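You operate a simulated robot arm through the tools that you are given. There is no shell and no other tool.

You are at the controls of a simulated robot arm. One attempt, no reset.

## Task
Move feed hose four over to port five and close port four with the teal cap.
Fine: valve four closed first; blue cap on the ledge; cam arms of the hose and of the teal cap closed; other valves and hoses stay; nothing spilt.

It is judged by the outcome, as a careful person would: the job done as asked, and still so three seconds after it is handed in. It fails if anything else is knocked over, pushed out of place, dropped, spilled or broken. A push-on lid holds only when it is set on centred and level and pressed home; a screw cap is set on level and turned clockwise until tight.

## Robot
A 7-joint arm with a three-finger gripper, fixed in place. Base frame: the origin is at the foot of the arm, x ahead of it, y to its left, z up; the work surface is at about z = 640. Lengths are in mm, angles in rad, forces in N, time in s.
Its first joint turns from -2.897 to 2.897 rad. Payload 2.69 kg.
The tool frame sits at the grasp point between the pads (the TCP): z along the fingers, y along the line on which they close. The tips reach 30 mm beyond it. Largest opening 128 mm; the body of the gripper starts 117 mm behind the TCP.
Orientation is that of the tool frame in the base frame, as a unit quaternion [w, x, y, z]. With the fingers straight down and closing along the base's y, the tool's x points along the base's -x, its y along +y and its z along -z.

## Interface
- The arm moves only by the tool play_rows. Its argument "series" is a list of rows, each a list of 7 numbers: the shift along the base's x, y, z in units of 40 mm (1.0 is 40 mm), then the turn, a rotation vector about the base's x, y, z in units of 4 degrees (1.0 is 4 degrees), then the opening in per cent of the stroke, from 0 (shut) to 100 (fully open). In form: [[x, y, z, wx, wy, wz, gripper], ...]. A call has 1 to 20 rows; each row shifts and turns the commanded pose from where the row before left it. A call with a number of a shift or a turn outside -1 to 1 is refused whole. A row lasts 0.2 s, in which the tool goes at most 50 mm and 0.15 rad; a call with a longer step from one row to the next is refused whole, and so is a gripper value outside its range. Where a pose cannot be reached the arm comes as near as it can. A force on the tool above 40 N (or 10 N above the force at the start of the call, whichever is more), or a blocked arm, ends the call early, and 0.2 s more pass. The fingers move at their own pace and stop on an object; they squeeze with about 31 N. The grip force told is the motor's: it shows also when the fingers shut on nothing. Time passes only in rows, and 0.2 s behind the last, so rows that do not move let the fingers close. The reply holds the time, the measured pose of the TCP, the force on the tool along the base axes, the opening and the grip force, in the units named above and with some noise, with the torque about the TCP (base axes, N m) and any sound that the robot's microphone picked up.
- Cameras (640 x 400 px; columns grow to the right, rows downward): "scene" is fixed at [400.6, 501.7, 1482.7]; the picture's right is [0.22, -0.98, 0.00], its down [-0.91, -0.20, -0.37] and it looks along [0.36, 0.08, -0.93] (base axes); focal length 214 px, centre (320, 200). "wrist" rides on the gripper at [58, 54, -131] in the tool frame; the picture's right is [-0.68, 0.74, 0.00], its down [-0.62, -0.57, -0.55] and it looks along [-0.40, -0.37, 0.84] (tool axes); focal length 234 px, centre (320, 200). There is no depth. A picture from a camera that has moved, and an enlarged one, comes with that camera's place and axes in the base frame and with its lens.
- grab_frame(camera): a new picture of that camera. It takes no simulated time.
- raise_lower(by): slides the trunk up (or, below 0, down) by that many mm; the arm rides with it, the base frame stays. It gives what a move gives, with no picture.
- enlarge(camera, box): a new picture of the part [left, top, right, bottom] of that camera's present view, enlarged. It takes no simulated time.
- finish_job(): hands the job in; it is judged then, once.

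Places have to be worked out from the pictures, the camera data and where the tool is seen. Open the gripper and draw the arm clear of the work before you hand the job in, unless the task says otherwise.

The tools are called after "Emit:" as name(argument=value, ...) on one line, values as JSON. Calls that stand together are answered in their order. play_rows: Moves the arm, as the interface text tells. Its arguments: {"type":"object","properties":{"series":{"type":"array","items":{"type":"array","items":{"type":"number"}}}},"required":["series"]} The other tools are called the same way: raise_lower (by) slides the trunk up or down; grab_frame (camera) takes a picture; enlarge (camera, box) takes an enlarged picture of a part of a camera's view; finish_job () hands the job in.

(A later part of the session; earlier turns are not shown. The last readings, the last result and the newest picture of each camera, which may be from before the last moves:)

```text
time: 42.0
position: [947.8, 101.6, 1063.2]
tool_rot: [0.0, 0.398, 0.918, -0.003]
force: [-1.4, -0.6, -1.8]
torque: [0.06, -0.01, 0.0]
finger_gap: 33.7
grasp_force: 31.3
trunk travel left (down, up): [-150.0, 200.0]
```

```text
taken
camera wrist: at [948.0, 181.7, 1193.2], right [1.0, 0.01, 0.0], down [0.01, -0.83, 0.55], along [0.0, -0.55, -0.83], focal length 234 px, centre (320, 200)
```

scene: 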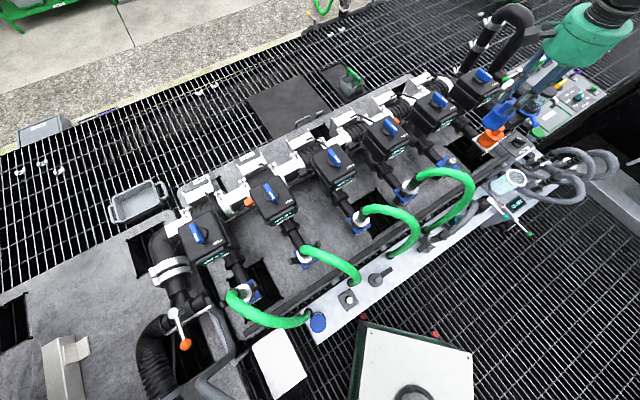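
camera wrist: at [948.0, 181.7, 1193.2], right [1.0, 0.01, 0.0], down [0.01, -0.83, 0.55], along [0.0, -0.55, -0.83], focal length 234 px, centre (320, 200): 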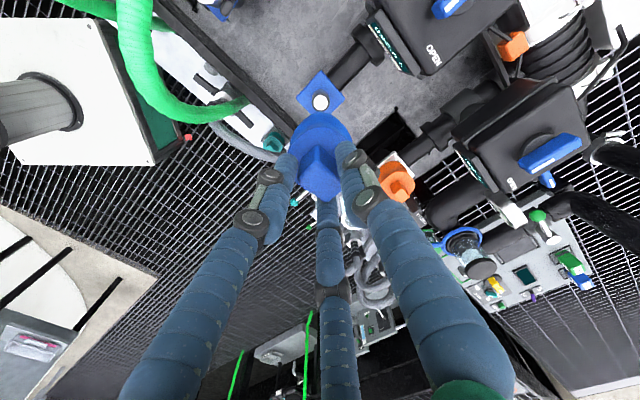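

The cap is out and held, and the bare stub of port five is visible with no leak. I enlarge it to measure the stub for seating the hose later.

Emit:
enlarge(camera="wrist", box=[290, 65, 360, 125])

Emit:
enlarge(camera="scene", box=[425, 135, 475, 180])

Emit:
enlarge(camera="scene", box=[360, 220, 450, 290])

```text
6.67 times, centred on (325, 95) of wrist
camera zoom: at [948.0, 181.7, 1193.2], right [1.0, 0.01, 0.0], down [0.01, -0.83, 0.55], along [0.0, -0.55, -0.83], focal length 1561 px, centre (287, 900)
```

zoom: 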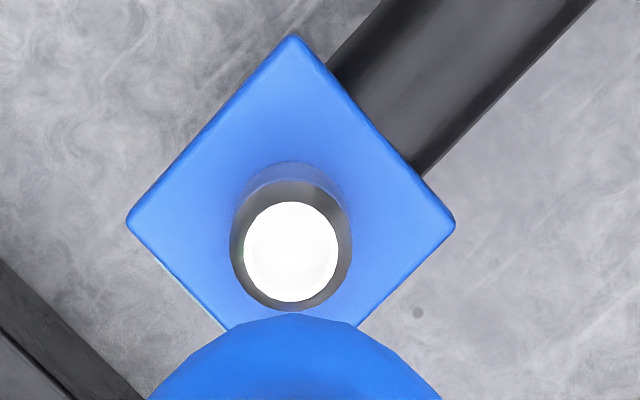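

```text
8.89 times, centred on (450, 158) of scene
camera zoom: at [400.6, 501.7, 1482.7], right [0.22, -0.98, 0.0], down [-0.91, -0.2, -0.37], along [0.36, 0.08, -0.93], focal length 1906 px, centre (-836, 578)
```

zoom: 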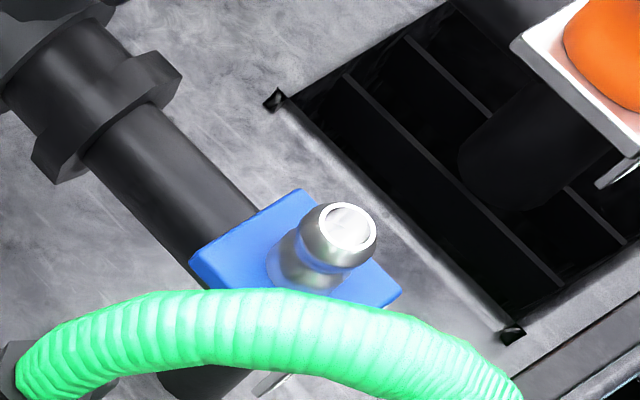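

```text
5.71 times, centred on (405, 255) of scene
camera zoom: at [400.6, 501.7, 1482.7], right [0.22, -0.98, 0.0], down [-0.91, -0.2, -0.37], along [0.36, 0.08, -0.93], focal length 1226 px, centre (-166, -114)
```

zoom: 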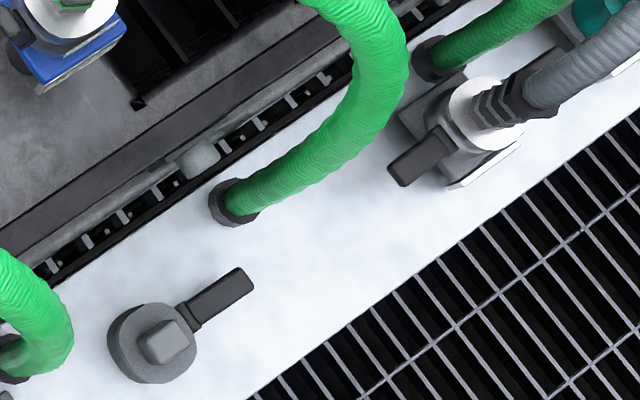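

Port five's bare stub is near (949, 98) with its top at about z = 771. The free spot on the ledge is near (576, 138), with the ledge at roughly z = 457. I carry the cap there at height, turning it 45° so its open arm clears the neighbouring coupler.

Emit:
play_rows(series=[[-0.4, 0.08, 0, 0, 0, -0.94, 0], [-0.8, 0.08, 0, 0, 0, -0.94, 0], [-0.8, 0.08, 0, 0, 0, -0.94, 0], [-0.8, 0.08, 0, 0, 0, -0.94, 0], [-0.8, 0.08, 0, 0, 0, -0.94, 0], [-0.8, 0.08, 0, 0, 0, -0.94, 0], [-0.8, 0.08, 0, 0, 0, -0.94, 0], [-0.8, 0.08, 0, 0, 0, -0.94, 0], [-0.8, 0.08, 0, 0, 0, -0.94, 0], [-0.8, 0.08, 0, 0, 0, -0.94, 0], [-0.8, 0.08, 0, 0, 0, -0.94, 0], [-0.86, 0.06, 0, 0, 0, -0.94, 0], [0, 0, 0, 0, 0, 0, 0]])

Emit:
grab_frame(camera="scene")

Emit:
grab_frame(camera="wrist")

```text
time: 44.8
position: [574.1, 138.4, 1064.0]
tool_rot: [-0.001, 0.72, 0.694, -0.002]
force: [-0.7, 0.1, -1.5]
torque: [0.01, -0.05, 0.01]
finger_gap: 33.4
grasp_force: 31.4
trunk travel left (down, up): [-150.0, 200.0]
```

```text
taken
```

scene: 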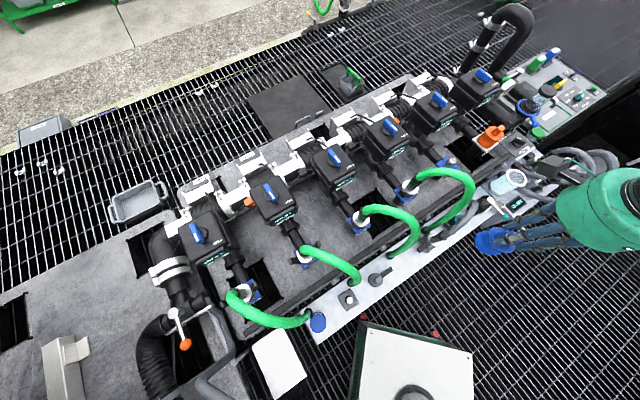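

```text
taken
camera wrist: at [631.7, 194.7, 1193.0], right [0.71, -0.7, 0.0], down [-0.59, -0.59, 0.55], along [-0.39, -0.39, -0.83], focal length 234 px, centre (320, 200)
```

wrist: 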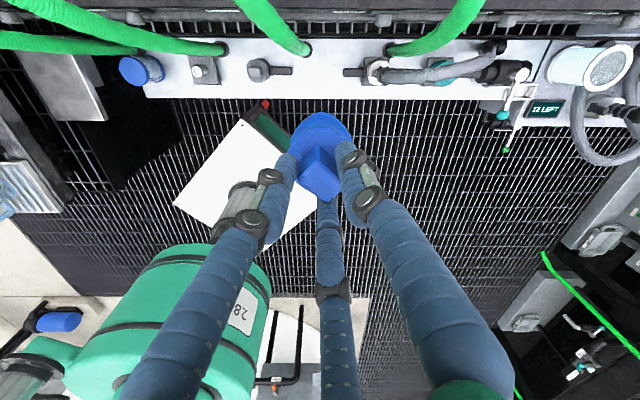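

From here the ledge spot projects between the grey cap's arm and the grey coupler's arm, as intended. I enlarge it to verify the spacing and ledge height.

Emit:
enlarge(camera="wrist", box=[230, 20, 410, 120])

Emit:
enlarge(camera="wrist", box=[380, 20, 540, 130])

```text
3.56 times, centred on (320, 70) of wrist
camera zoom: at [631.7, 194.7, 1193.0], right [0.71, -0.7, 0.0], down [-0.59, -0.59, 0.55], along [-0.39, -0.39, -0.83], focal length 833 px, centre (320, 662)
```

zoom: 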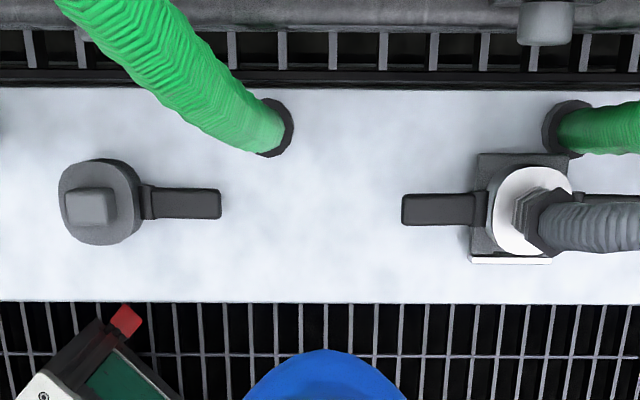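

```text
3.64 times, centred on (460, 75) of wrist
camera zoom: at [631.7, 194.7, 1193.0], right [0.71, -0.7, 0.0], down [-0.59, -0.59, 0.55], along [-0.39, -0.39, -0.83], focal length 852 px, centre (-189, 654)
```

zoom: 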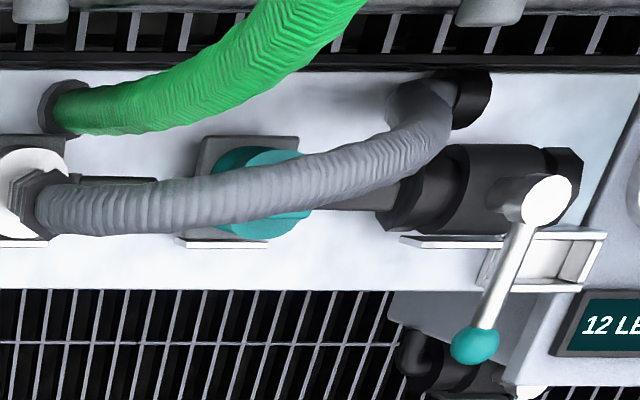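

The spot is clear on all sides. I lower the cap straight down to just above the ledge.

Emit:
play_rows(series=[[0, 0, -0.6, 0, 0, 0, 0], [0, 0, -1, 0, 0, 0, 0], [0, 0, -1, 0, 0, 0, 0], [0, 0, -1, 0, 0, 0, 0], [0, 0, -1, 0, 0, 0, 0], [0, 0, -1, 0, 0, 0, 0], [0, 0, -1, 0, 0, 0, 0], [0, 0, -1, 0, 0, 0, 0], [0, 0, -1, 0, 0, 0, 0], [0, 0, -1, 0, 0, 0, 0], [0, 0, -1, 0, 0, 0, 0], [0, 0, -0.6, 0, 0, 0, 0], [0, 0, 0, 0, 0, 0, 0]])

Emit:
grab_frame(camera="wrist")

Emit:
enlarge(camera="scene", box=[360, 200, 460, 290])

```text
time: 47.6
position: [575.1, 138.7, 615.3]
tool_rot: [-0.002, 0.72, 0.694, -0.003]
force: [-0.9, -0.1, -1.0]
torque: [0.08, 0.03, -0.03]
finger_gap: 32.9
grasp_force: 31.1
trunk travel left (down, up): [-150.0, 200.0]
```

```text
taken
camera wrist: at [633.3, 196.5, 744.8], right [0.71, -0.7, 0.0], down [-0.58, -0.59, 0.55], along [-0.39, -0.39, -0.83], focal length 234 px, centre (320, 200)
```

wrist: 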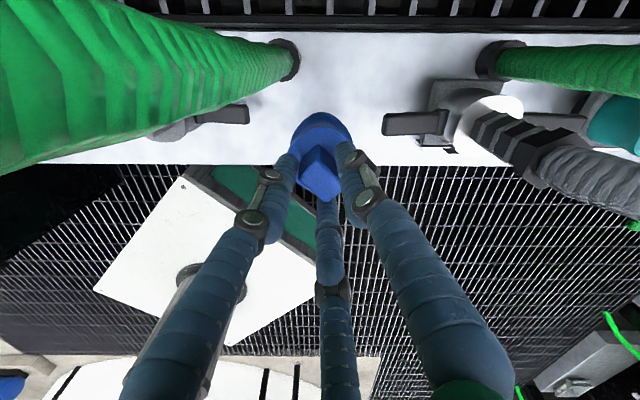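

```text
4.44 times, centred on (410, 245) of scene
camera zoom: at [400.6, 501.7, 1482.7], right [0.22, -0.98, 0.0], down [-0.91, -0.2, -0.37], along [0.36, 0.08, -0.93], focal length 953 px, centre (-80, 0)
```

zoom: 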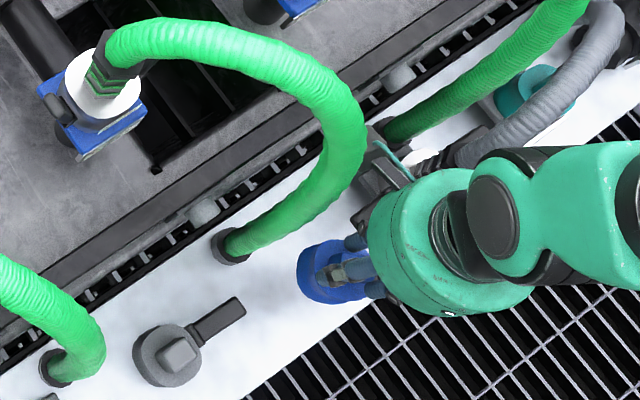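

The cap is about 50 mm above the ledge with clear space. I descend in smaller steps until the ledge is felt.

Emit:
play_rows(series=[[0, 0, -0.4, 0, 0, 0, 0], [0, 0, -0.3, 0, 0, 0, 0], [0, 0, -0.2, 0, 0, 0, 0], [0, 0, -0.1, 0, 0, 0, 0], [0, 0, -0.1, 0, 0, 0, 0], [0, 0, 0, 0, 0, 0, 0]])

Emit:
grab_frame(camera="wrist")

```text
time: 49.0
position: [576.1, 139.0, 571.1]
tool_rot: [-0.001, 0.72, 0.694, -0.002]
force: [-0.2, -0.5, -1.1]
torque: [0.01, -0.01, 0.02]
finger_gap: 33.0
grasp_force: 31.3
trunk travel left (down, up): [-150.0, 200.0]
```

```text
taken
camera wrist: at [634.2, 195.1, 701.0], right [0.71, -0.7, 0.0], down [-0.58, -0.59, 0.55], along [-0.39, -0.39, -0.83], focal length 234 px, centre (320, 200)
```

wrist: 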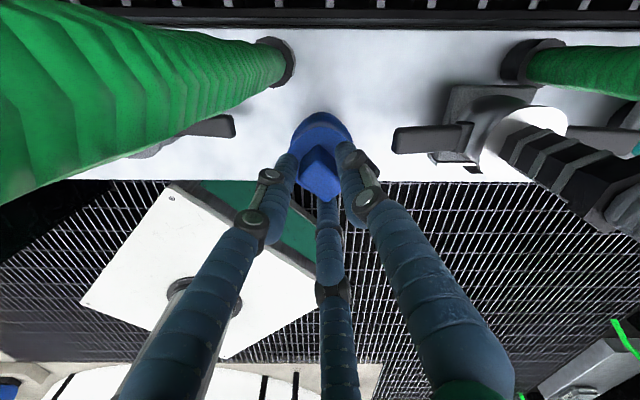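

No contact yet at TCP z = 571. I keep lowering in 3 mm steps.

Emit:
play_rows(series=[[0, 0, -0.08, 0, 0, 0, 0], [0, 0, -0.08, 0, 0, 0, 0], [0, 0, -0.08, 0, 0, 0, 0], [0, 0, -0.08, 0, 0, 0, 0], [0, 0, 0, 0, 0, 0, 0]])

```text
time: 50.2
position: [576.6, 138.7, 558.7]
tool_rot: [-0.001, 0.719, 0.695, -0.003]
force: [0.5, 0.6, -2.1]
torque: [-0.01, 0.01, -0.03]
finger_gap: 32.9
grasp_force: 31.2
trunk travel left (down, up): [-150.0, 200.0]
```

Emit:
play_rows(series=[[0, 0, -0.08, 0, 0, 0, 0], [0, 0, -0.08, 0, 0, 0, 0], [0, 0, -0.08, 0, 0, 0, 0], [0, 0, 0, 0, 0, 0, 0]])

Emit:
grab_frame(camera="wrist")

Emit:
enlarge(camera="scene", box=[370, 220, 440, 280])

```text
time: 51.2
position: [577.1, 138.3, 550.1]
tool_rot: [-0.002, 0.719, 0.695, -0.001]
force: [0.0, -0.8, -1.5]
torque: [-0.02, 0.0, 0.02]
finger_gap: 33.3
grasp_force: 30.9
trunk travel left (down, up): [-150.0, 200.0]
```

```text
taken
camera wrist: at [634.7, 195.4, 679.2], right [0.71, -0.7, 0.0], down [-0.58, -0.59, 0.55], along [-0.39, -0.39, -0.83], focal length 234 px, centre (320, 200)
```

wrist: 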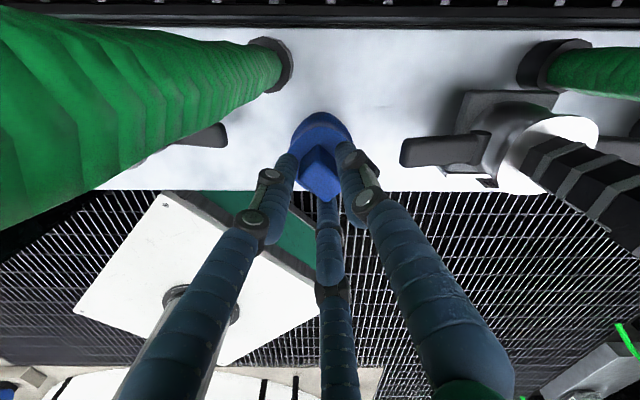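

```text
6.67 times, centred on (405, 250) of scene
camera zoom: at [400.6, 501.7, 1482.7], right [0.22, -0.98, 0.0], down [-0.91, -0.2, -0.37], along [0.36, 0.08, -0.93], focal length 1430 px, centre (-247, -133)
```

zoom: 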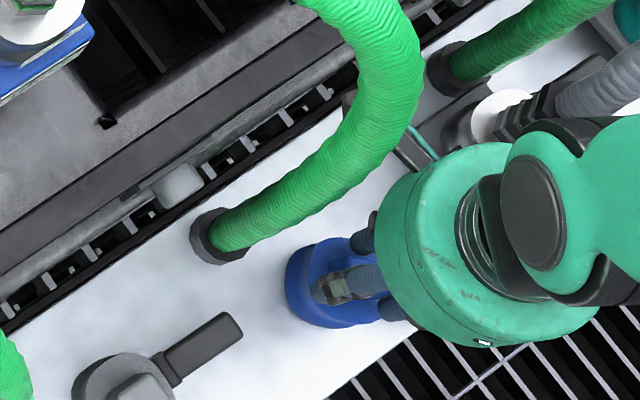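

Still free at z = 550. I continue in small steps.

Emit:
play_rows(series=[[0, 0, -0.07, 0, 0, 0, 0], [0, 0, -0.07, 0, 0, 0, 0], [0, 0, -0.07, 0, 0, 0, 0], [0, 0, -0.07, 0, 0, 0, 0], [0, 0, 0, 0, 0, 0, 0]])

Emit:
enlarge(camera="wrist", box=[260, 80, 400, 220])

```text
time: 52.4
position: [577.5, 138.7, 540.5]
tool_rot: [0.0, 0.72, 0.694, -0.002]
force: [3.6, -4.1, 27.6]
torque: [-0.12, 0.11, -0.01]
finger_gap: 33.7
grasp_force: 31.4
trunk travel left (down, up): [-150.0, 200.0]
```

```text
2.86 times, centred on (330, 150) of wrist
camera zoom: at [634.9, 195.6, 670.2], right [0.71, -0.7, 0.0], down [-0.59, -0.59, 0.55], along [-0.39, -0.39, -0.83], focal length 669 px, centre (291, 343)
```

zoom: 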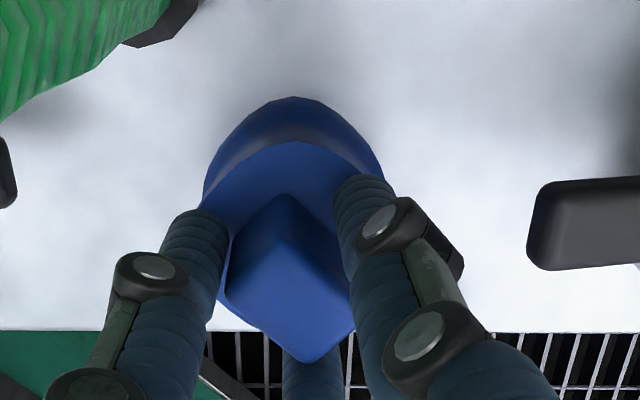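

The ledge is felt (28 N up at z = 540.5), and the cap stands level. I ease the pressure, open the fingers and rise straight up.

Emit:
play_rows(series=[[0, 0, 0.08, 0, 0, 0, 0], [0, 0, 0, 0, 0, 0, 40], [0, 0, 0, 0, 0, 0, 60], [0, 0, 0, 0, 0, 0, 60], [0, 0, 0.3, 0, 0, 0, 60], [0, 0, 0.8, 0, 0, 0, 60], [0, 0, 1, 0, 0, 0, 60], [0, 0, 1, 0, 0, 0, 60], [0, 0, 0, 0, 0, 0, 60]])

Emit:
grab_frame(camera="wrist")

Emit:
enlarge(camera="scene", box=[370, 220, 440, 280])

```text
time: 54.4
position: [574.2, 136.1, 667.3]
tool_rot: [0.0, 0.719, 0.695, -0.004]
force: [-0.3, 0.5, -0.1]
torque: [0.01, -0.03, -0.02]
finger_gap: 77.0
grasp_force: 0.1
trunk travel left (down, up): [-150.0, 200.0]
```

```text
taken
camera wrist: at [632.3, 194.3, 796.2], right [0.71, -0.7, 0.0], down [-0.58, -0.59, 0.55], along [-0.39, -0.39, -0.83], focal length 234 px, centre (320, 200)
```

wrist: 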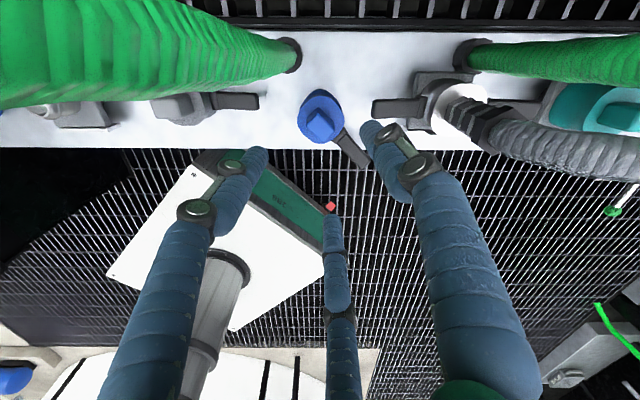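

```text
6.67 times, centred on (405, 250) of scene
camera zoom: at [400.6, 501.7, 1482.7], right [0.22, -0.98, 0.0], down [-0.91, -0.2, -0.37], along [0.36, 0.08, -0.93], focal length 1430 px, centre (-247, -133)
```

zoom: 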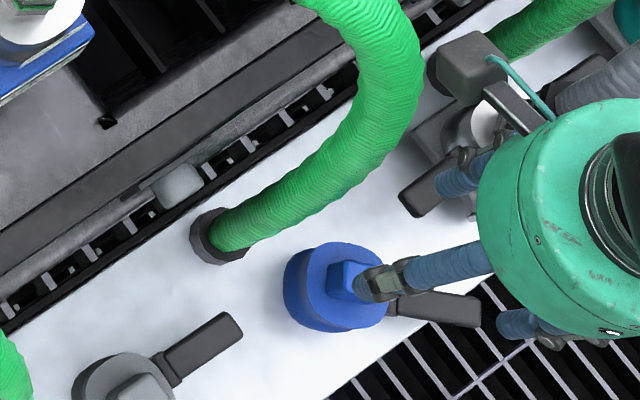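

The blue cap stands on the ledge, arm clear. Before leaving, I look at the teal cap and the grey hose from this low viewpoint.

Emit:
enlarge(camera="wrist", box=[500, 50, 640, 180])

Emit:
enlarge(camera="wrist", box=[280, 60, 400, 180])

```text
3.08 times, centred on (570, 115) of wrist
camera zoom: at [632.3, 194.3, 796.2], right [0.71, -0.7, 0.0], down [-0.58, -0.59, 0.55], along [-0.39, -0.39, -0.83], focal length 720 px, centre (-449, 462)
```

zoom: 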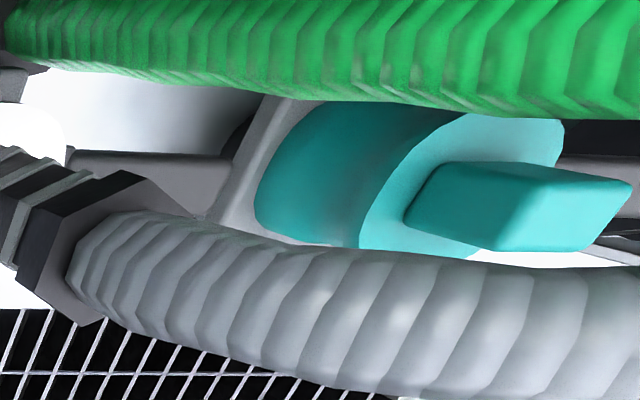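

```text
3.33 times, centred on (340, 120) of wrist
camera zoom: at [632.3, 194.3, 796.2], right [0.71, -0.7, 0.0], down [-0.58, -0.59, 0.55], along [-0.39, -0.39, -0.83], focal length 781 px, centre (253, 467)
```

zoom: 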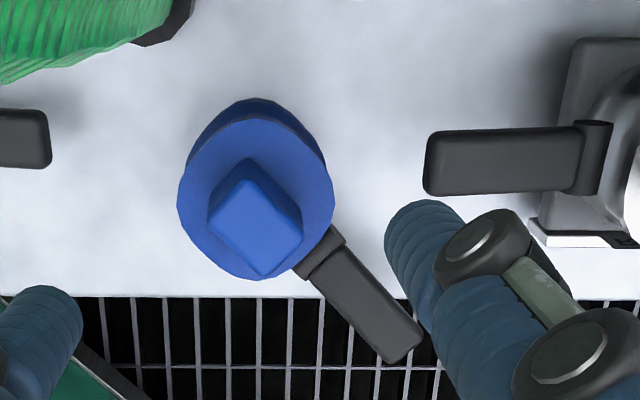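

The teal cap sits on its dock between hose four and the grey hose. I rise straight up, then move over port four while turning the tool so its slim side is along the row.

Emit:
play_rows(series=[[0, 0, 0.9, 0, 0, 0, 60], [0, 0, 1, 0, 0, 0, 60], [0, 0, 1, 0, 0, 0, 60], [0, 0, 1, 0, 0, 0, 60], [0, 0, 1, 0, 0, 0, 60], [0, 0, 1, 0, 0, 0, 60], [0, 0, 1, 0, 0, 0, 60], [0, 0, 1, 0, 0, 0, 60], [0, 0, 1, 0, 0, 0, 60], [0, 0, 1, 0, 0, 0, 60], [0, 0, 0, 0, 0, 0, 60]])

Emit:
play_rows(series=[[0.44, 0.24, 0, 0, 0, 0.94, 60], [0.44, 0.24, 0, 0, 0, 0.94, 60], [0.44, 0.24, 0, 0, 0, 0.94, 60], [0.44, 0.24, 0, 0, 0, 0.94, 60], [0.44, 0.24, 0, 0, 0, 0.94, 60], [0.44, 0.24, 0, 0, 0, 0.94, 60], [0.44, 0.24, 0, 0, 0, 0.94, 60], [0.44, 0.24, 0, 0, 0, 0.94, 60], [0.44, 0.24, 0, 0, 0, 0.94, 60], [0.44, 0.24, 0, 0, 0, 0.94, 60], [0.44, 0.24, 0, 0, 0, 0.94, 60], [0.44, 0.24, 0, 0, 0, 0.94, 60], [0, 0, 0, 0, 0, 0, 60]])

Emit:
grab_frame(camera="wrist")

Emit:
enlarge(camera="wrist", box=[240, 40, 400, 180])

Emit:
grab_frame(camera="scene")

```text
time: 56.8
position: [576.8, 137.0, 1062.6]
tool_rot: [-0.001, 0.719, 0.695, -0.002]
force: [0.0, -0.5, 0.7]
torque: [0.0, -0.09, -0.01]
finger_gap: 76.8
grasp_force: 0.0
trunk travel left (down, up): [-150.0, 200.0]
```

```text
time: 59.6
position: [786.8, 254.1, 1060.2]
tool_rot: [0.0, 0.398, 0.917, -0.003]
force: [-0.1, -0.4, 0.4]
torque: [-0.01, 0.01, 0.0]
finger_gap: 76.8
grasp_force: 0.1
trunk travel left (down, up): [-150.0, 200.0]
```

```text
taken
camera wrist: at [788.0, 333.2, 1190.0], right [1.0, 0.01, 0.0], down [0.01, -0.83, 0.55], along [0.0, -0.55, -0.83], focal length 234 px, centre (320, 200)
```

wrist: 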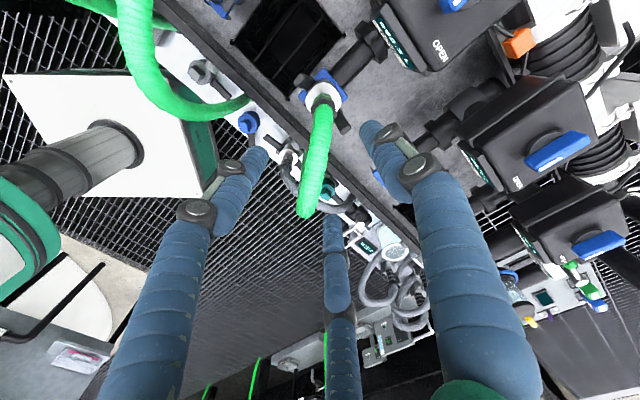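

```text
2.86 times, centred on (320, 110) of wrist
camera zoom: at [788.0, 333.2, 1190.0], right [1.0, 0.01, 0.0], down [0.01, -0.83, 0.55], along [0.0, -0.55, -0.83], focal length 669 px, centre (320, 457)
```

zoom: 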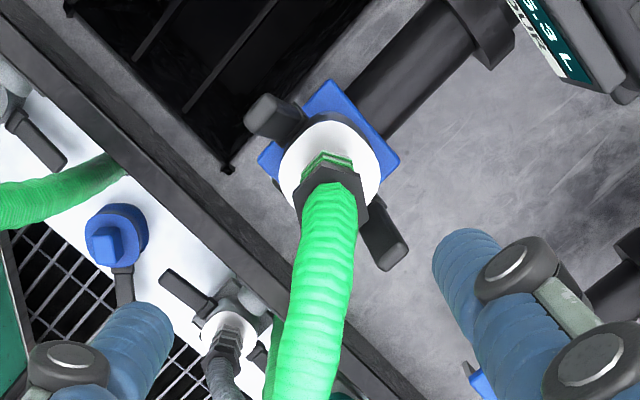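

```text
taken
```

scene: 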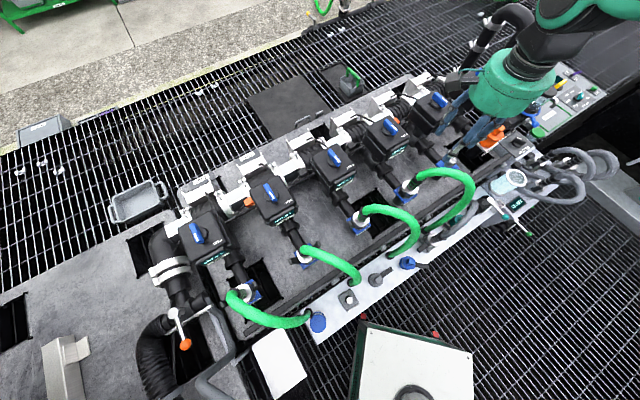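

Hose four leaves its collar toward -y, and both its arms stand up closed, tips about 50 mm from the axis (792, 254). I will press the -row arm outward from above first: fingers closed, positioned over its tip near (754, 292).

Emit:
play_rows(series=[[-0.28, 0.325, 0, 0, 0, 0, 0], [-0.28, 0.325, 0, 0, 0, 0, 0], [-0.28, 0.325, -0.5, 0, 0, 0, 0], [0, 0, -1, 0, 0, 0, 0], [0, 0, -1, 0, 0, 0, 0], [0, 0, -1, 0, 0, 0, 0], [0, 0, -0.9, 0, 0, 0, 0], [0, 0, -0.4, 0, 0, 0, 0], [0, 0, 0, 0, 0, 0, 0]])

Emit:
enlarge(camera="wrist", box=[250, 80, 420, 220])

Emit:
enlarge(camera="scene", box=[370, 150, 440, 215])

```text
time: 61.6
position: [754.5, 293.4, 869.5]
tool_rot: [0.0, 0.398, 0.917, -0.003]
force: [0.1, 0.2, 0.1]
torque: [0.0, 0.0, -0.04]
finger_gap: 2.0
grasp_force: 30.8
trunk travel left (down, up): [-150.0, 200.0]
```

```text
2.86 times, centred on (335, 150) of wrist
camera zoom: at [755.1, 372.9, 998.3], right [1.0, 0.01, 0.0], down [0.01, -0.83, 0.55], along [0.0, -0.55, -0.83], focal length 669 px, centre (277, 343)
```

zoom: 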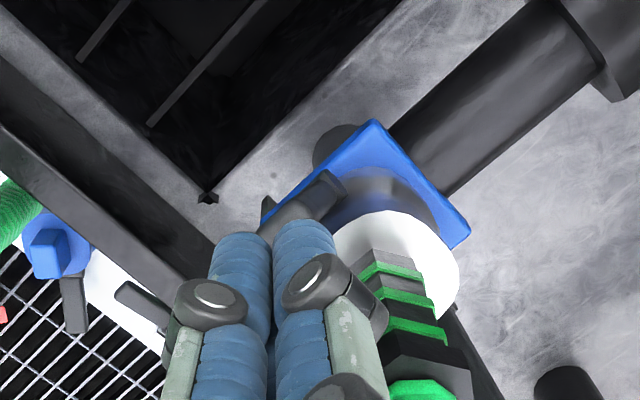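

```text
6.15 times, centred on (405, 182) of scene
camera zoom: at [400.6, 501.7, 1482.7], right [0.22, -0.98, 0.0], down [-0.91, -0.2, -0.37], along [0.36, 0.08, -0.93], focal length 1320 px, centre (-203, 308)
```

zoom: 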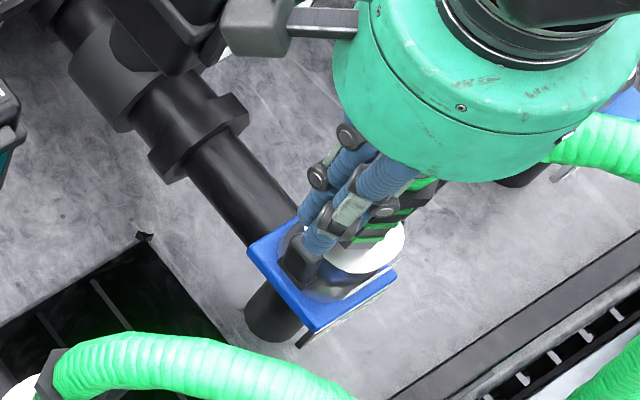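

The fingertips are directly above the arm's tip. I press down in small steps.

Emit:
play_rows(series=[[0, 0, -0.2, 0, 0, 0, 0], [0, 0, -0.2, 0, 0, 0, 0], [0, 0, -0.1, 0, 0, 0, 0], [0, 0, -0.1, 0, 0, 0, 0], [0, 0, -0.1, 0, 0, 0, 0], [0, 0, 0, 0, 0, 0, 0]])

Emit:
enlarge(camera="wrist", box=[250, 80, 420, 220])

```text
time: 63.0
position: [754.2, 293.0, 845.4]
tool_rot: [0.002, 0.398, 0.917, -0.001]
force: [-7.4, 1.2, 25.0]
torque: [-0.06, 0.06, -0.06]
finger_gap: 6.0
grasp_force: 31.0
trunk travel left (down, up): [-150.0, 200.0]
```

```text
2.86 times, centred on (335, 150) of wrist
camera zoom: at [754.3, 372.8, 974.3], right [1.0, 0.01, 0.0], down [0.01, -0.83, 0.55], along [0.01, -0.55, -0.83], focal length 669 px, centre (277, 343)
```

zoom: 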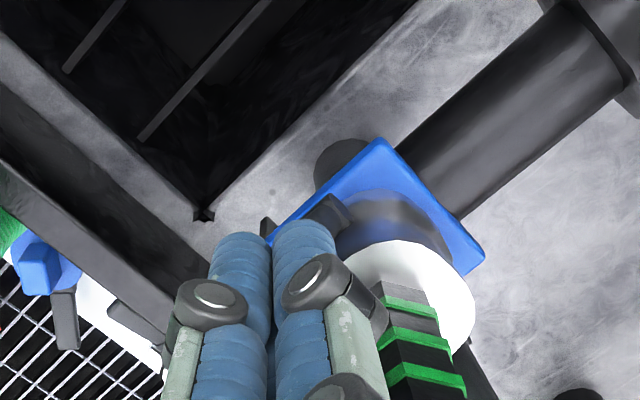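

Contact at tip z = 815 with 25 N, so the arm tip is under the fingers. I press on.

Emit:
play_rows(series=[[-0.03, 0.03, -0.1, 0, 0, 0, 0], [-0.03, 0.03, -0.1, 0, 0, 0, 0], [-0.03, 0.03, -0.1, 0, 0, 0, 0], [0, 0, 0, 0, 0, 0, 0]])

Emit:
enlarge(camera="wrist", box=[250, 80, 420, 220])

```text
time: 63.4
position: [754.8, 294.8, 844.3]
tool_rot: [0.003, 0.398, 0.917, -0.001]
force: [-0.1, 3.2, 8.7]
torque: [-0.03, 0.08, -0.04]
finger_gap: 2.2
grasp_force: 30.9
trunk travel left (down, up): [-150.0, 200.0]
stopped in row 1: the force on the tool passed its limit at 44 N (the readings are from after the stop); the commanded pose is now the measured one
```

```text
2.86 times, centred on (335, 150) of wrist
camera zoom: at [755.6, 374.8, 973.9], right [1.0, 0.01, 0.0], down [0.01, -0.83, 0.55], along [0.01, -0.55, -0.83], focal length 669 px, centre (277, 343)
```

zoom: 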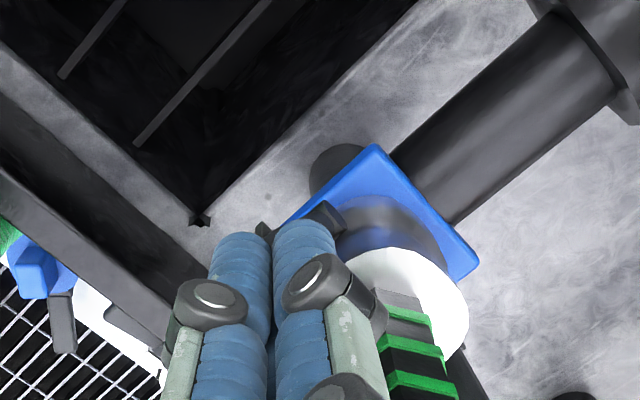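

Pressing on the tip end stalls at 44 N without opening. I instead slip the closed fingers into the slot between this arm and the hose tail, where I can push it outward.

Emit:
play_rows(series=[[0, 0, 0.5, 0, 0, 0, 0], [0, 0, 0.4, 0, 0, 0, 0], [0.365, -0.455, 0, 0, 0, 0, 0], [0, 0, 0, 0, 0, 0, 0]])

Emit:
enlarge(camera="wrist", box=[250, 80, 420, 220])

Emit:
enlarge(camera="scene", box=[380, 160, 440, 215])

```text
time: 64.4
position: [768.6, 275.8, 877.9]
tool_rot: [0.002, 0.398, 0.918, -0.001]
force: [-0.8, 0.1, 0.0]
torque: [0.04, 0.01, -0.01]
finger_gap: 1.9
grasp_force: 30.7
trunk travel left (down, up): [-150.0, 200.0]
```

```text
2.86 times, centred on (335, 150) of wrist
camera zoom: at [770.6, 355.4, 1007.3], right [1.0, 0.01, 0.0], down [0.01, -0.83, 0.55], along [0.01, -0.55, -0.83], focal length 669 px, centre (277, 343)
```

zoom: 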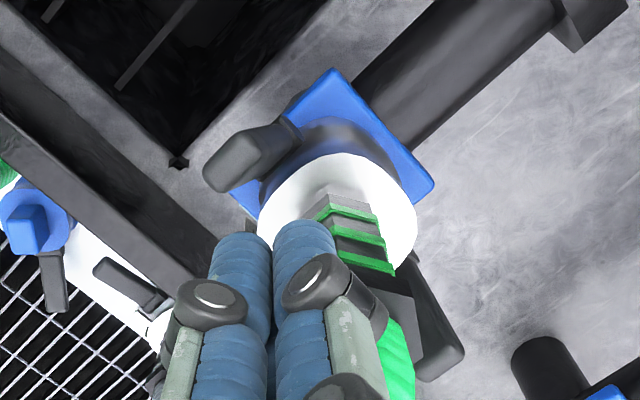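

```text
7.27 times, centred on (410, 188) of scene
camera zoom: at [400.6, 501.7, 1482.7], right [0.22, -0.98, 0.0], down [-0.91, -0.2, -0.37], along [0.36, 0.08, -0.93], focal length 1560 px, centre (-334, 291)
```

zoom: 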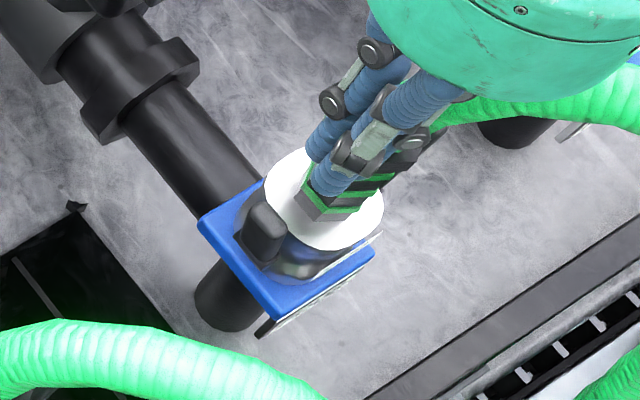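

The slot is visible between arm tip and tail, with the fingertips above it. I lower into it carefully.

Emit:
play_rows(series=[[0, 0, -0.4, 0, 0, 0, 0], [0, 0, -0.3, 0, 0, 0, 0], [0, 0, -0.2, 0, 0, 0, 0], [0, 0, -0.2, 0, 0, 0, 0], [0, 0, -0.2, 0, 0, 0, 0], [0, 0, 0, 0, 0, 0, 0]])

Emit:
enlarge(camera="wrist", box=[250, 80, 420, 220])

Emit:
enlarge(camera="scene", box=[380, 160, 440, 215])

```text
time: 65.3
position: [769.3, 278.2, 844.8]
tool_rot: [0.003, 0.397, 0.918, 0.0]
force: [-10.7, 1.8, 19.1]
torque: [0.08, 0.3, -0.01]
finger_gap: 2.1
grasp_force: 31.3
trunk travel left (down, up): [-150.0, 200.0]
stopped in row 4: the force on the tool passed its limit at 49 N (the readings are from after the stop); the commanded pose is now the measured one
```

```text
2.86 times, centred on (335, 150) of wrist
camera zoom: at [769.7, 358.3, 974.9], right [1.0, 0.01, 0.01], down [0.01, -0.83, 0.55], along [0.01, -0.55, -0.83], focal length 669 px, centre (277, 343)
```

zoom: 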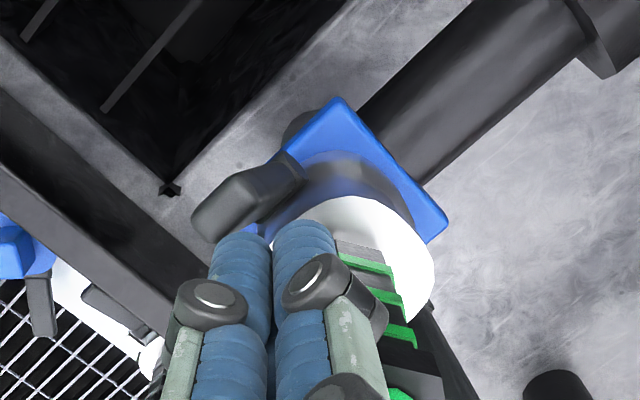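

```text
7.27 times, centred on (410, 188) of scene
camera zoom: at [400.6, 501.7, 1482.7], right [0.22, -0.98, 0.0], down [-0.91, -0.2, -0.37], along [0.36, 0.08, -0.93], focal length 1560 px, centre (-334, 291)
```

zoom: 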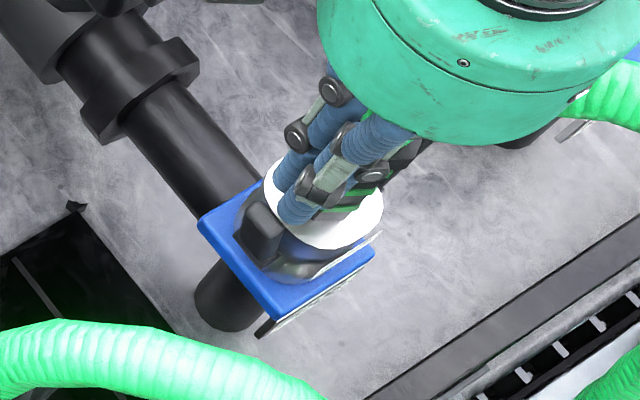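

The readings (34 mm on a 27 mm knob, the off-centre handle grip) show the hand really is a three-jaw centring one, so the closed cluster is too wide for the slot. Better: use the single thumb finger as a hook inside the slot with the hand outside. I rise, open to about 80 mm and turn so the thumb faces the coupler from the -row side.

Emit:
play_rows(series=[[0, 0, 0.6, 0, 0, 0, 0], [0, 0, 1, 0, 0, 0, 0], [0, 0, 1, 0, 0, 0, 20], [-0.2, 0.2, 0.3, 0, 0, -1, 62.5], [-0.2, 0.2, 0, 0, 0, -1, 62.5], [-0.2, 0.2, 0, 0, 0, -1, 62.5], [-0.2, 0.17, 0, 0, 0, -1, 62.5], [0, 0, 0, 0, 0, -1, 62.5], [0, 0, 0, 0, 0, -1, 62.5], [0, 0, 0, 0, 0, -1, 62.5], [0, 0, 0, 0, 0, -1, 62.5], [0, 0, 0, 0, 0, -1, 62.5], [0, 0, 0, 0, 0, -1, 62.5], [0, 0, 0, 0, 0, -1, 62.5], [0, 0, 0, 0, 0, -1, 62.5], [0, 0, 0, 0, 0, -1, 62.5], [0, 0, 0, 0, 0, -1, 62.5], [0, 0, 0, 0, 0, -1, 62.5], [0, 0, 0, 0, 0, -1, 62.5], [0, 0, 0, 0, 0, -1, 62.5]])

Emit:
play_rows(series=[[0, 0, 0, 0, 0, -1, 62.5], [0, 0, 0, 0, 0, -1, 62.5], [0, 0, 0, 0, 0, -1, 62.5], [0, 0, 0, 0, 0, -1, 62.5], [0, 0, 0, 0, 0, -1, 62.5], [0, 0, 0, 0, 0, 0, 62.5]])

Emit:
grab_frame(camera="wrist")

Emit:
enlarge(camera="scene", box=[360, 130, 450, 215])

```text
time: 69.5
position: [738.9, 308.5, 957.7]
tool_rot: [0.001, 0.843, 0.537, -0.001]
force: [0.2, 0.3, 0.0]
torque: [0.04, 0.02, -0.04]
finger_gap: 80.1
grasp_force: 0.1
trunk travel left (down, up): [-150.0, 200.0]
```

```text
time: 71.0
position: [738.8, 308.4, 958.1]
tool_rot: [0.0, 0.924, 0.383, -0.002]
force: [0.7, 0.1, 0.0]
torque: [0.0, 0.01, 0.0]
finger_gap: 80.1
grasp_force: 0.1
trunk travel left (down, up): [-150.0, 200.0]
```

```text
taken
camera wrist: at [819.6, 312.6, 1087.8], right [0.04, -1.0, 0.0], down [-0.83, -0.03, 0.55], along [-0.55, -0.03, -0.83], focal length 234 px, centre (320, 200)
```

wrist: 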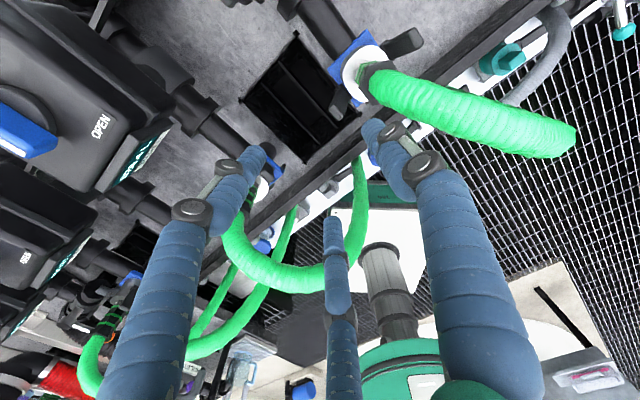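

```text
4.71 times, centred on (405, 172) of scene
camera zoom: at [400.6, 501.7, 1482.7], right [0.22, -0.98, 0.0], down [-0.91, -0.2, -0.37], along [0.36, 0.08, -0.93], focal length 1009 px, centre (-80, 329)
```

zoom: 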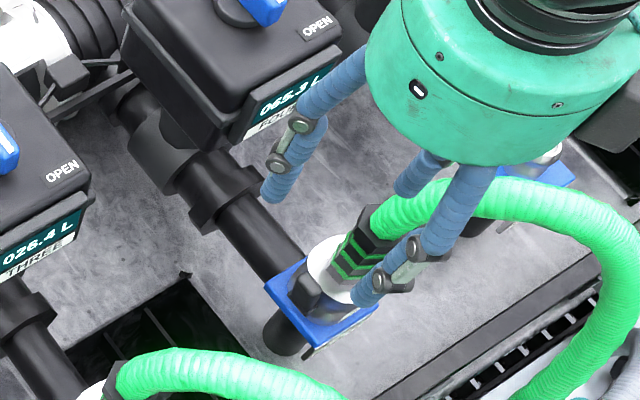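

The thumb finger now points toward the coupler. I enlarge to check where the thumb tip is relative to the arm slot.

Emit:
enlarge(camera="wrist", box=[310, 20, 450, 170])

```text
2.67 times, centred on (380, 95) of wrist
camera zoom: at [819.6, 312.6, 1087.8], right [0.04, -1.0, 0.0], down [-0.83, -0.03, 0.55], along [-0.55, -0.03, -0.83], focal length 624 px, centre (160, 480)
```

zoom: 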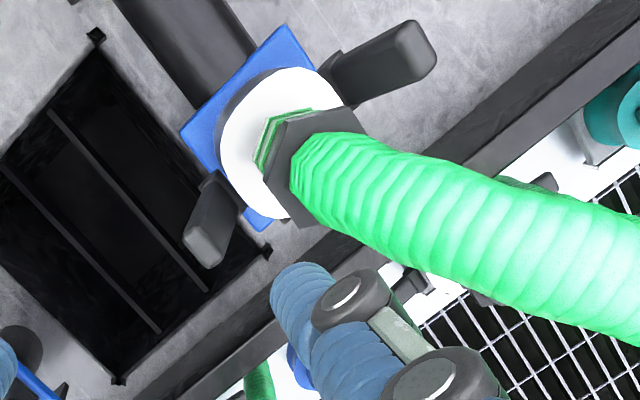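

The thumb tip sits close to the slot line; I shift 3 mm outward and descend so the thumb slips between arm and hose tail.

Emit:
play_rows(series=[[-0.055, 0.055, -0.6, 0, 0, 0, 62.5], [0, 0, -0.9, 0, 0, 0, 62.5], [0, 0, -0.9, 0, 0, 0, 62.5], [0, 0, -0.3, 0, 0, 0, 62.5], [0, 0, 0, 0, 0, 0, 62.5]])

Emit:
enlarge(camera="wrist", box=[280, 20, 440, 190])

Emit:
enlarge(camera="scene", box=[370, 150, 440, 215])

```text
time: 72.2
position: [737.5, 310.7, 850.0]
tool_rot: [0.001, 0.924, 0.383, -0.002]
force: [-0.1, -0.3, -0.3]
torque: [0.01, 0.02, -0.03]
finger_gap: 79.9
grasp_force: 0.0
trunk travel left (down, up): [-150.0, 200.0]
```

```text
2.35 times, centred on (360, 105) of wrist
camera zoom: at [818.0, 314.6, 980.4], right [0.04, -1.0, 0.0], down [-0.83, -0.04, 0.55], along [-0.55, -0.03, -0.83], focal length 551 px, centre (226, 424)
```

zoom: 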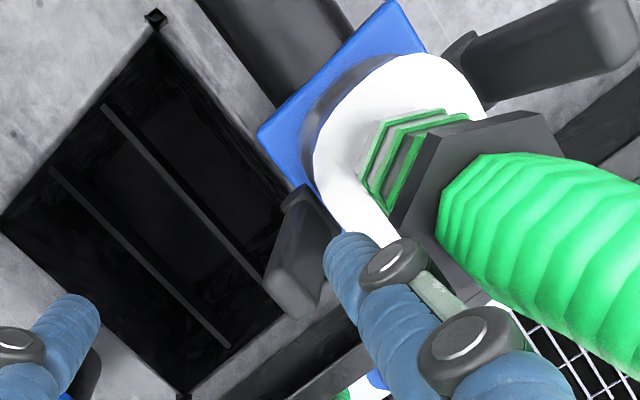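

```text
6.15 times, centred on (405, 182) of scene
camera zoom: at [400.6, 501.7, 1482.7], right [0.22, -0.98, 0.0], down [-0.91, -0.2, -0.37], along [0.36, 0.08, -0.93], focal length 1320 px, centre (-203, 308)
```

zoom: 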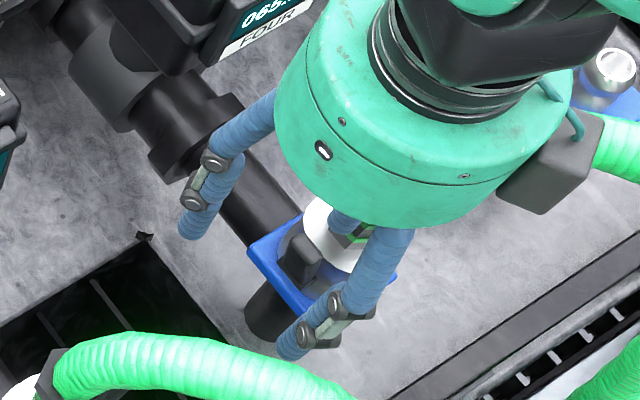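

The thumb tip is right in the gap between the arm and the hex collar. I lower it in small steps.

Emit:
play_rows(series=[[0, 0, -0.15, 0, 0, 0, 62.5], [0, 0, -0.15, 0, 0, 0, 62.5], [0, 0, -0.15, 0, 0, 0, 62.5], [0, 0, -0.15, 0, 0, 0, 62.5], [0, 0, 0, 0, 0, 0, 62.5]])

Emit:
enlarge(camera="wrist", box=[280, 20, 440, 190])

```text
time: 73.3
position: [736.2, 310.0, 824.9]
tool_rot: [0.001, 0.924, 0.383, -0.001]
force: [0.4, 0.1, 0.1]
torque: [0.01, -0.01, 0.0]
finger_gap: 79.7
grasp_force: 0.0
trunk travel left (down, up): [-150.0, 200.0]
```

```text
2.35 times, centred on (360, 105) of wrist
camera zoom: at [817.4, 314.8, 955.4], right [0.04, -1.0, 0.0], down [-0.83, -0.04, 0.55], along [-0.55, -0.03, -0.83], focal length 551 px, centre (226, 424)
```

zoom: 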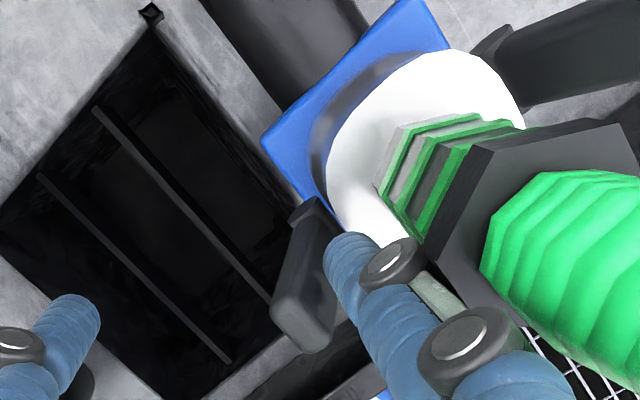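

The thumb is inside the slot at z = 795 with no contact. I pull outward to swing the arm open.

Emit:
play_rows(series=[[-0.1, 0.1, 0, 0, 0, 0, 62.5], [-0.1, 0.1, 0, 0, 0, 0, 62.5], [-0.1, 0.1, 0, 0, 0, 0, 62.5], [-0.1, 0.1, 0, 0, 0, 0, 62.5], [0, 0, 0, 0, 0, 0, 62.5]])

Emit:
enlarge(camera="wrist", box=[280, 20, 440, 190])

```text
time: 74.5
position: [720.4, 326.8, 825.8]
tool_rot: [0.001, 0.923, 0.384, -0.001]
force: [-0.6, 0.8, -0.4]
torque: [-0.01, 0.01, 0.03]
finger_gap: 80.1
grasp_force: 0.1
trunk travel left (down, up): [-150.0, 200.0]
```

```text
2.35 times, centred on (360, 105) of wrist
camera zoom: at [800.8, 330.9, 955.9], right [0.04, -1.0, 0.0], down [-0.83, -0.04, 0.55], along [-0.55, -0.03, -0.83], focal length 551 px, centre (226, 424)
```

zoom: 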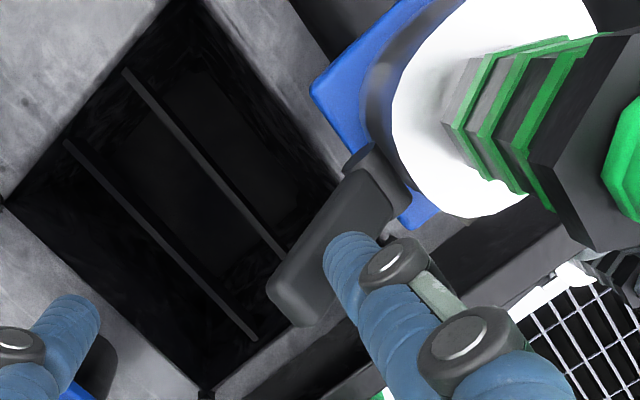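

The arm is swinging outward. I check from the scene camera how far it has gone.

Emit:
enlarge(camera="scene", box=[370, 160, 430, 215])

Emit:
enlarge(camera="wrist", box=[330, 50, 390, 160])

```text
7.27 times, centred on (400, 188) of scene
camera zoom: at [400.6, 501.7, 1482.7], right [0.22, -0.98, 0.0], down [-0.91, -0.2, -0.37], along [0.36, 0.08, -0.93], focal length 1560 px, centre (-262, 291)
```

zoom: 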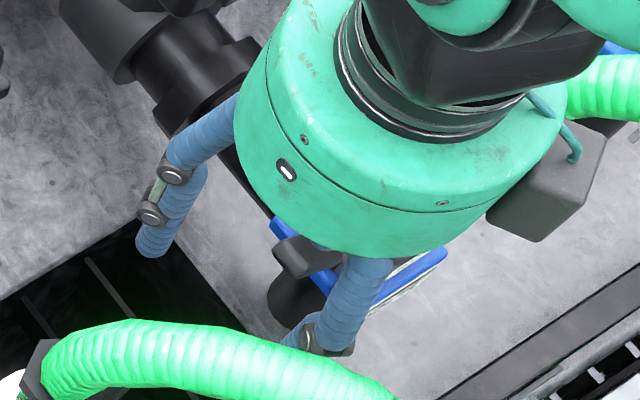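

```text
3.64 times, centred on (360, 105) of wrist
camera zoom: at [800.8, 330.9, 955.9], right [0.04, -1.0, 0.0], down [-0.83, -0.04, 0.55], along [-0.55, -0.03, -0.83], focal length 852 px, centre (174, 546)
```

zoom: 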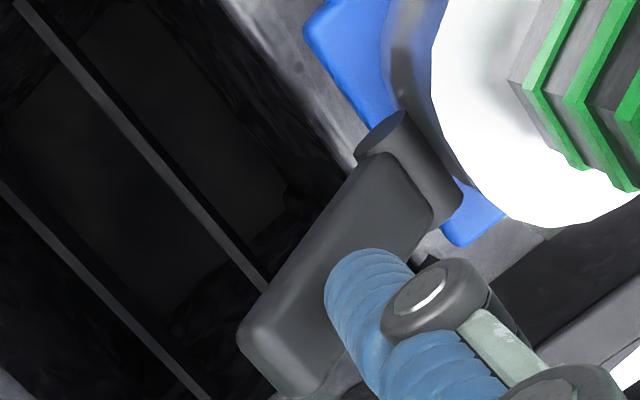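

The arm is at about 45°. I pull further outward and slightly down so it opens like the blue cap's arm did.

Emit:
play_rows(series=[[-0.1, 0.1, -0.05, 0, 0, 0, 62.5], [-0.1, 0.1, -0.1, 0, 0, 0, 62.5], [-0.1, 0.1, -0.15, 0, 0, 0, 62.5], [-0.06, 0.06, -0.15, 0, 0, 0, 62.5], [0, 0, 0, 0, 0, 0, 62.5]])

Emit:
enlarge(camera="wrist", box=[300, 20, 440, 170])

```text
time: 75.8
position: [705.6, 340.4, 808.3]
tool_rot: [0.001, 0.923, 0.384, 0.0]
force: [0.1, 0.5, 0.0]
torque: [0.0, -0.02, 0.01]
finger_gap: 80.1
grasp_force: 0.1
trunk travel left (down, up): [-150.0, 200.0]
```

```text
2.67 times, centred on (370, 95) of wrist
camera zoom: at [787.0, 343.9, 937.9], right [0.04, -1.0, 0.0], down [-0.83, -0.04, 0.55], along [-0.55, -0.03, -0.83], focal length 624 px, centre (187, 480)
```

zoom: 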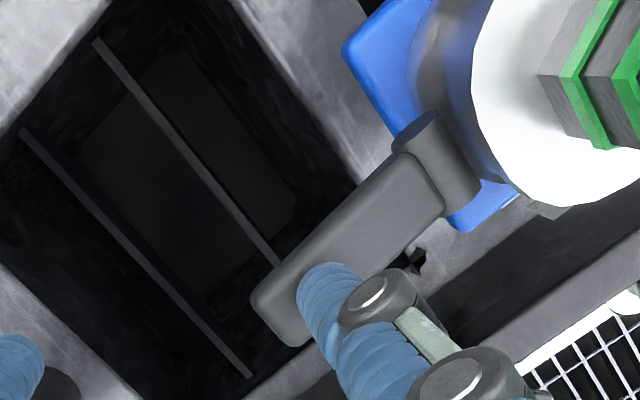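

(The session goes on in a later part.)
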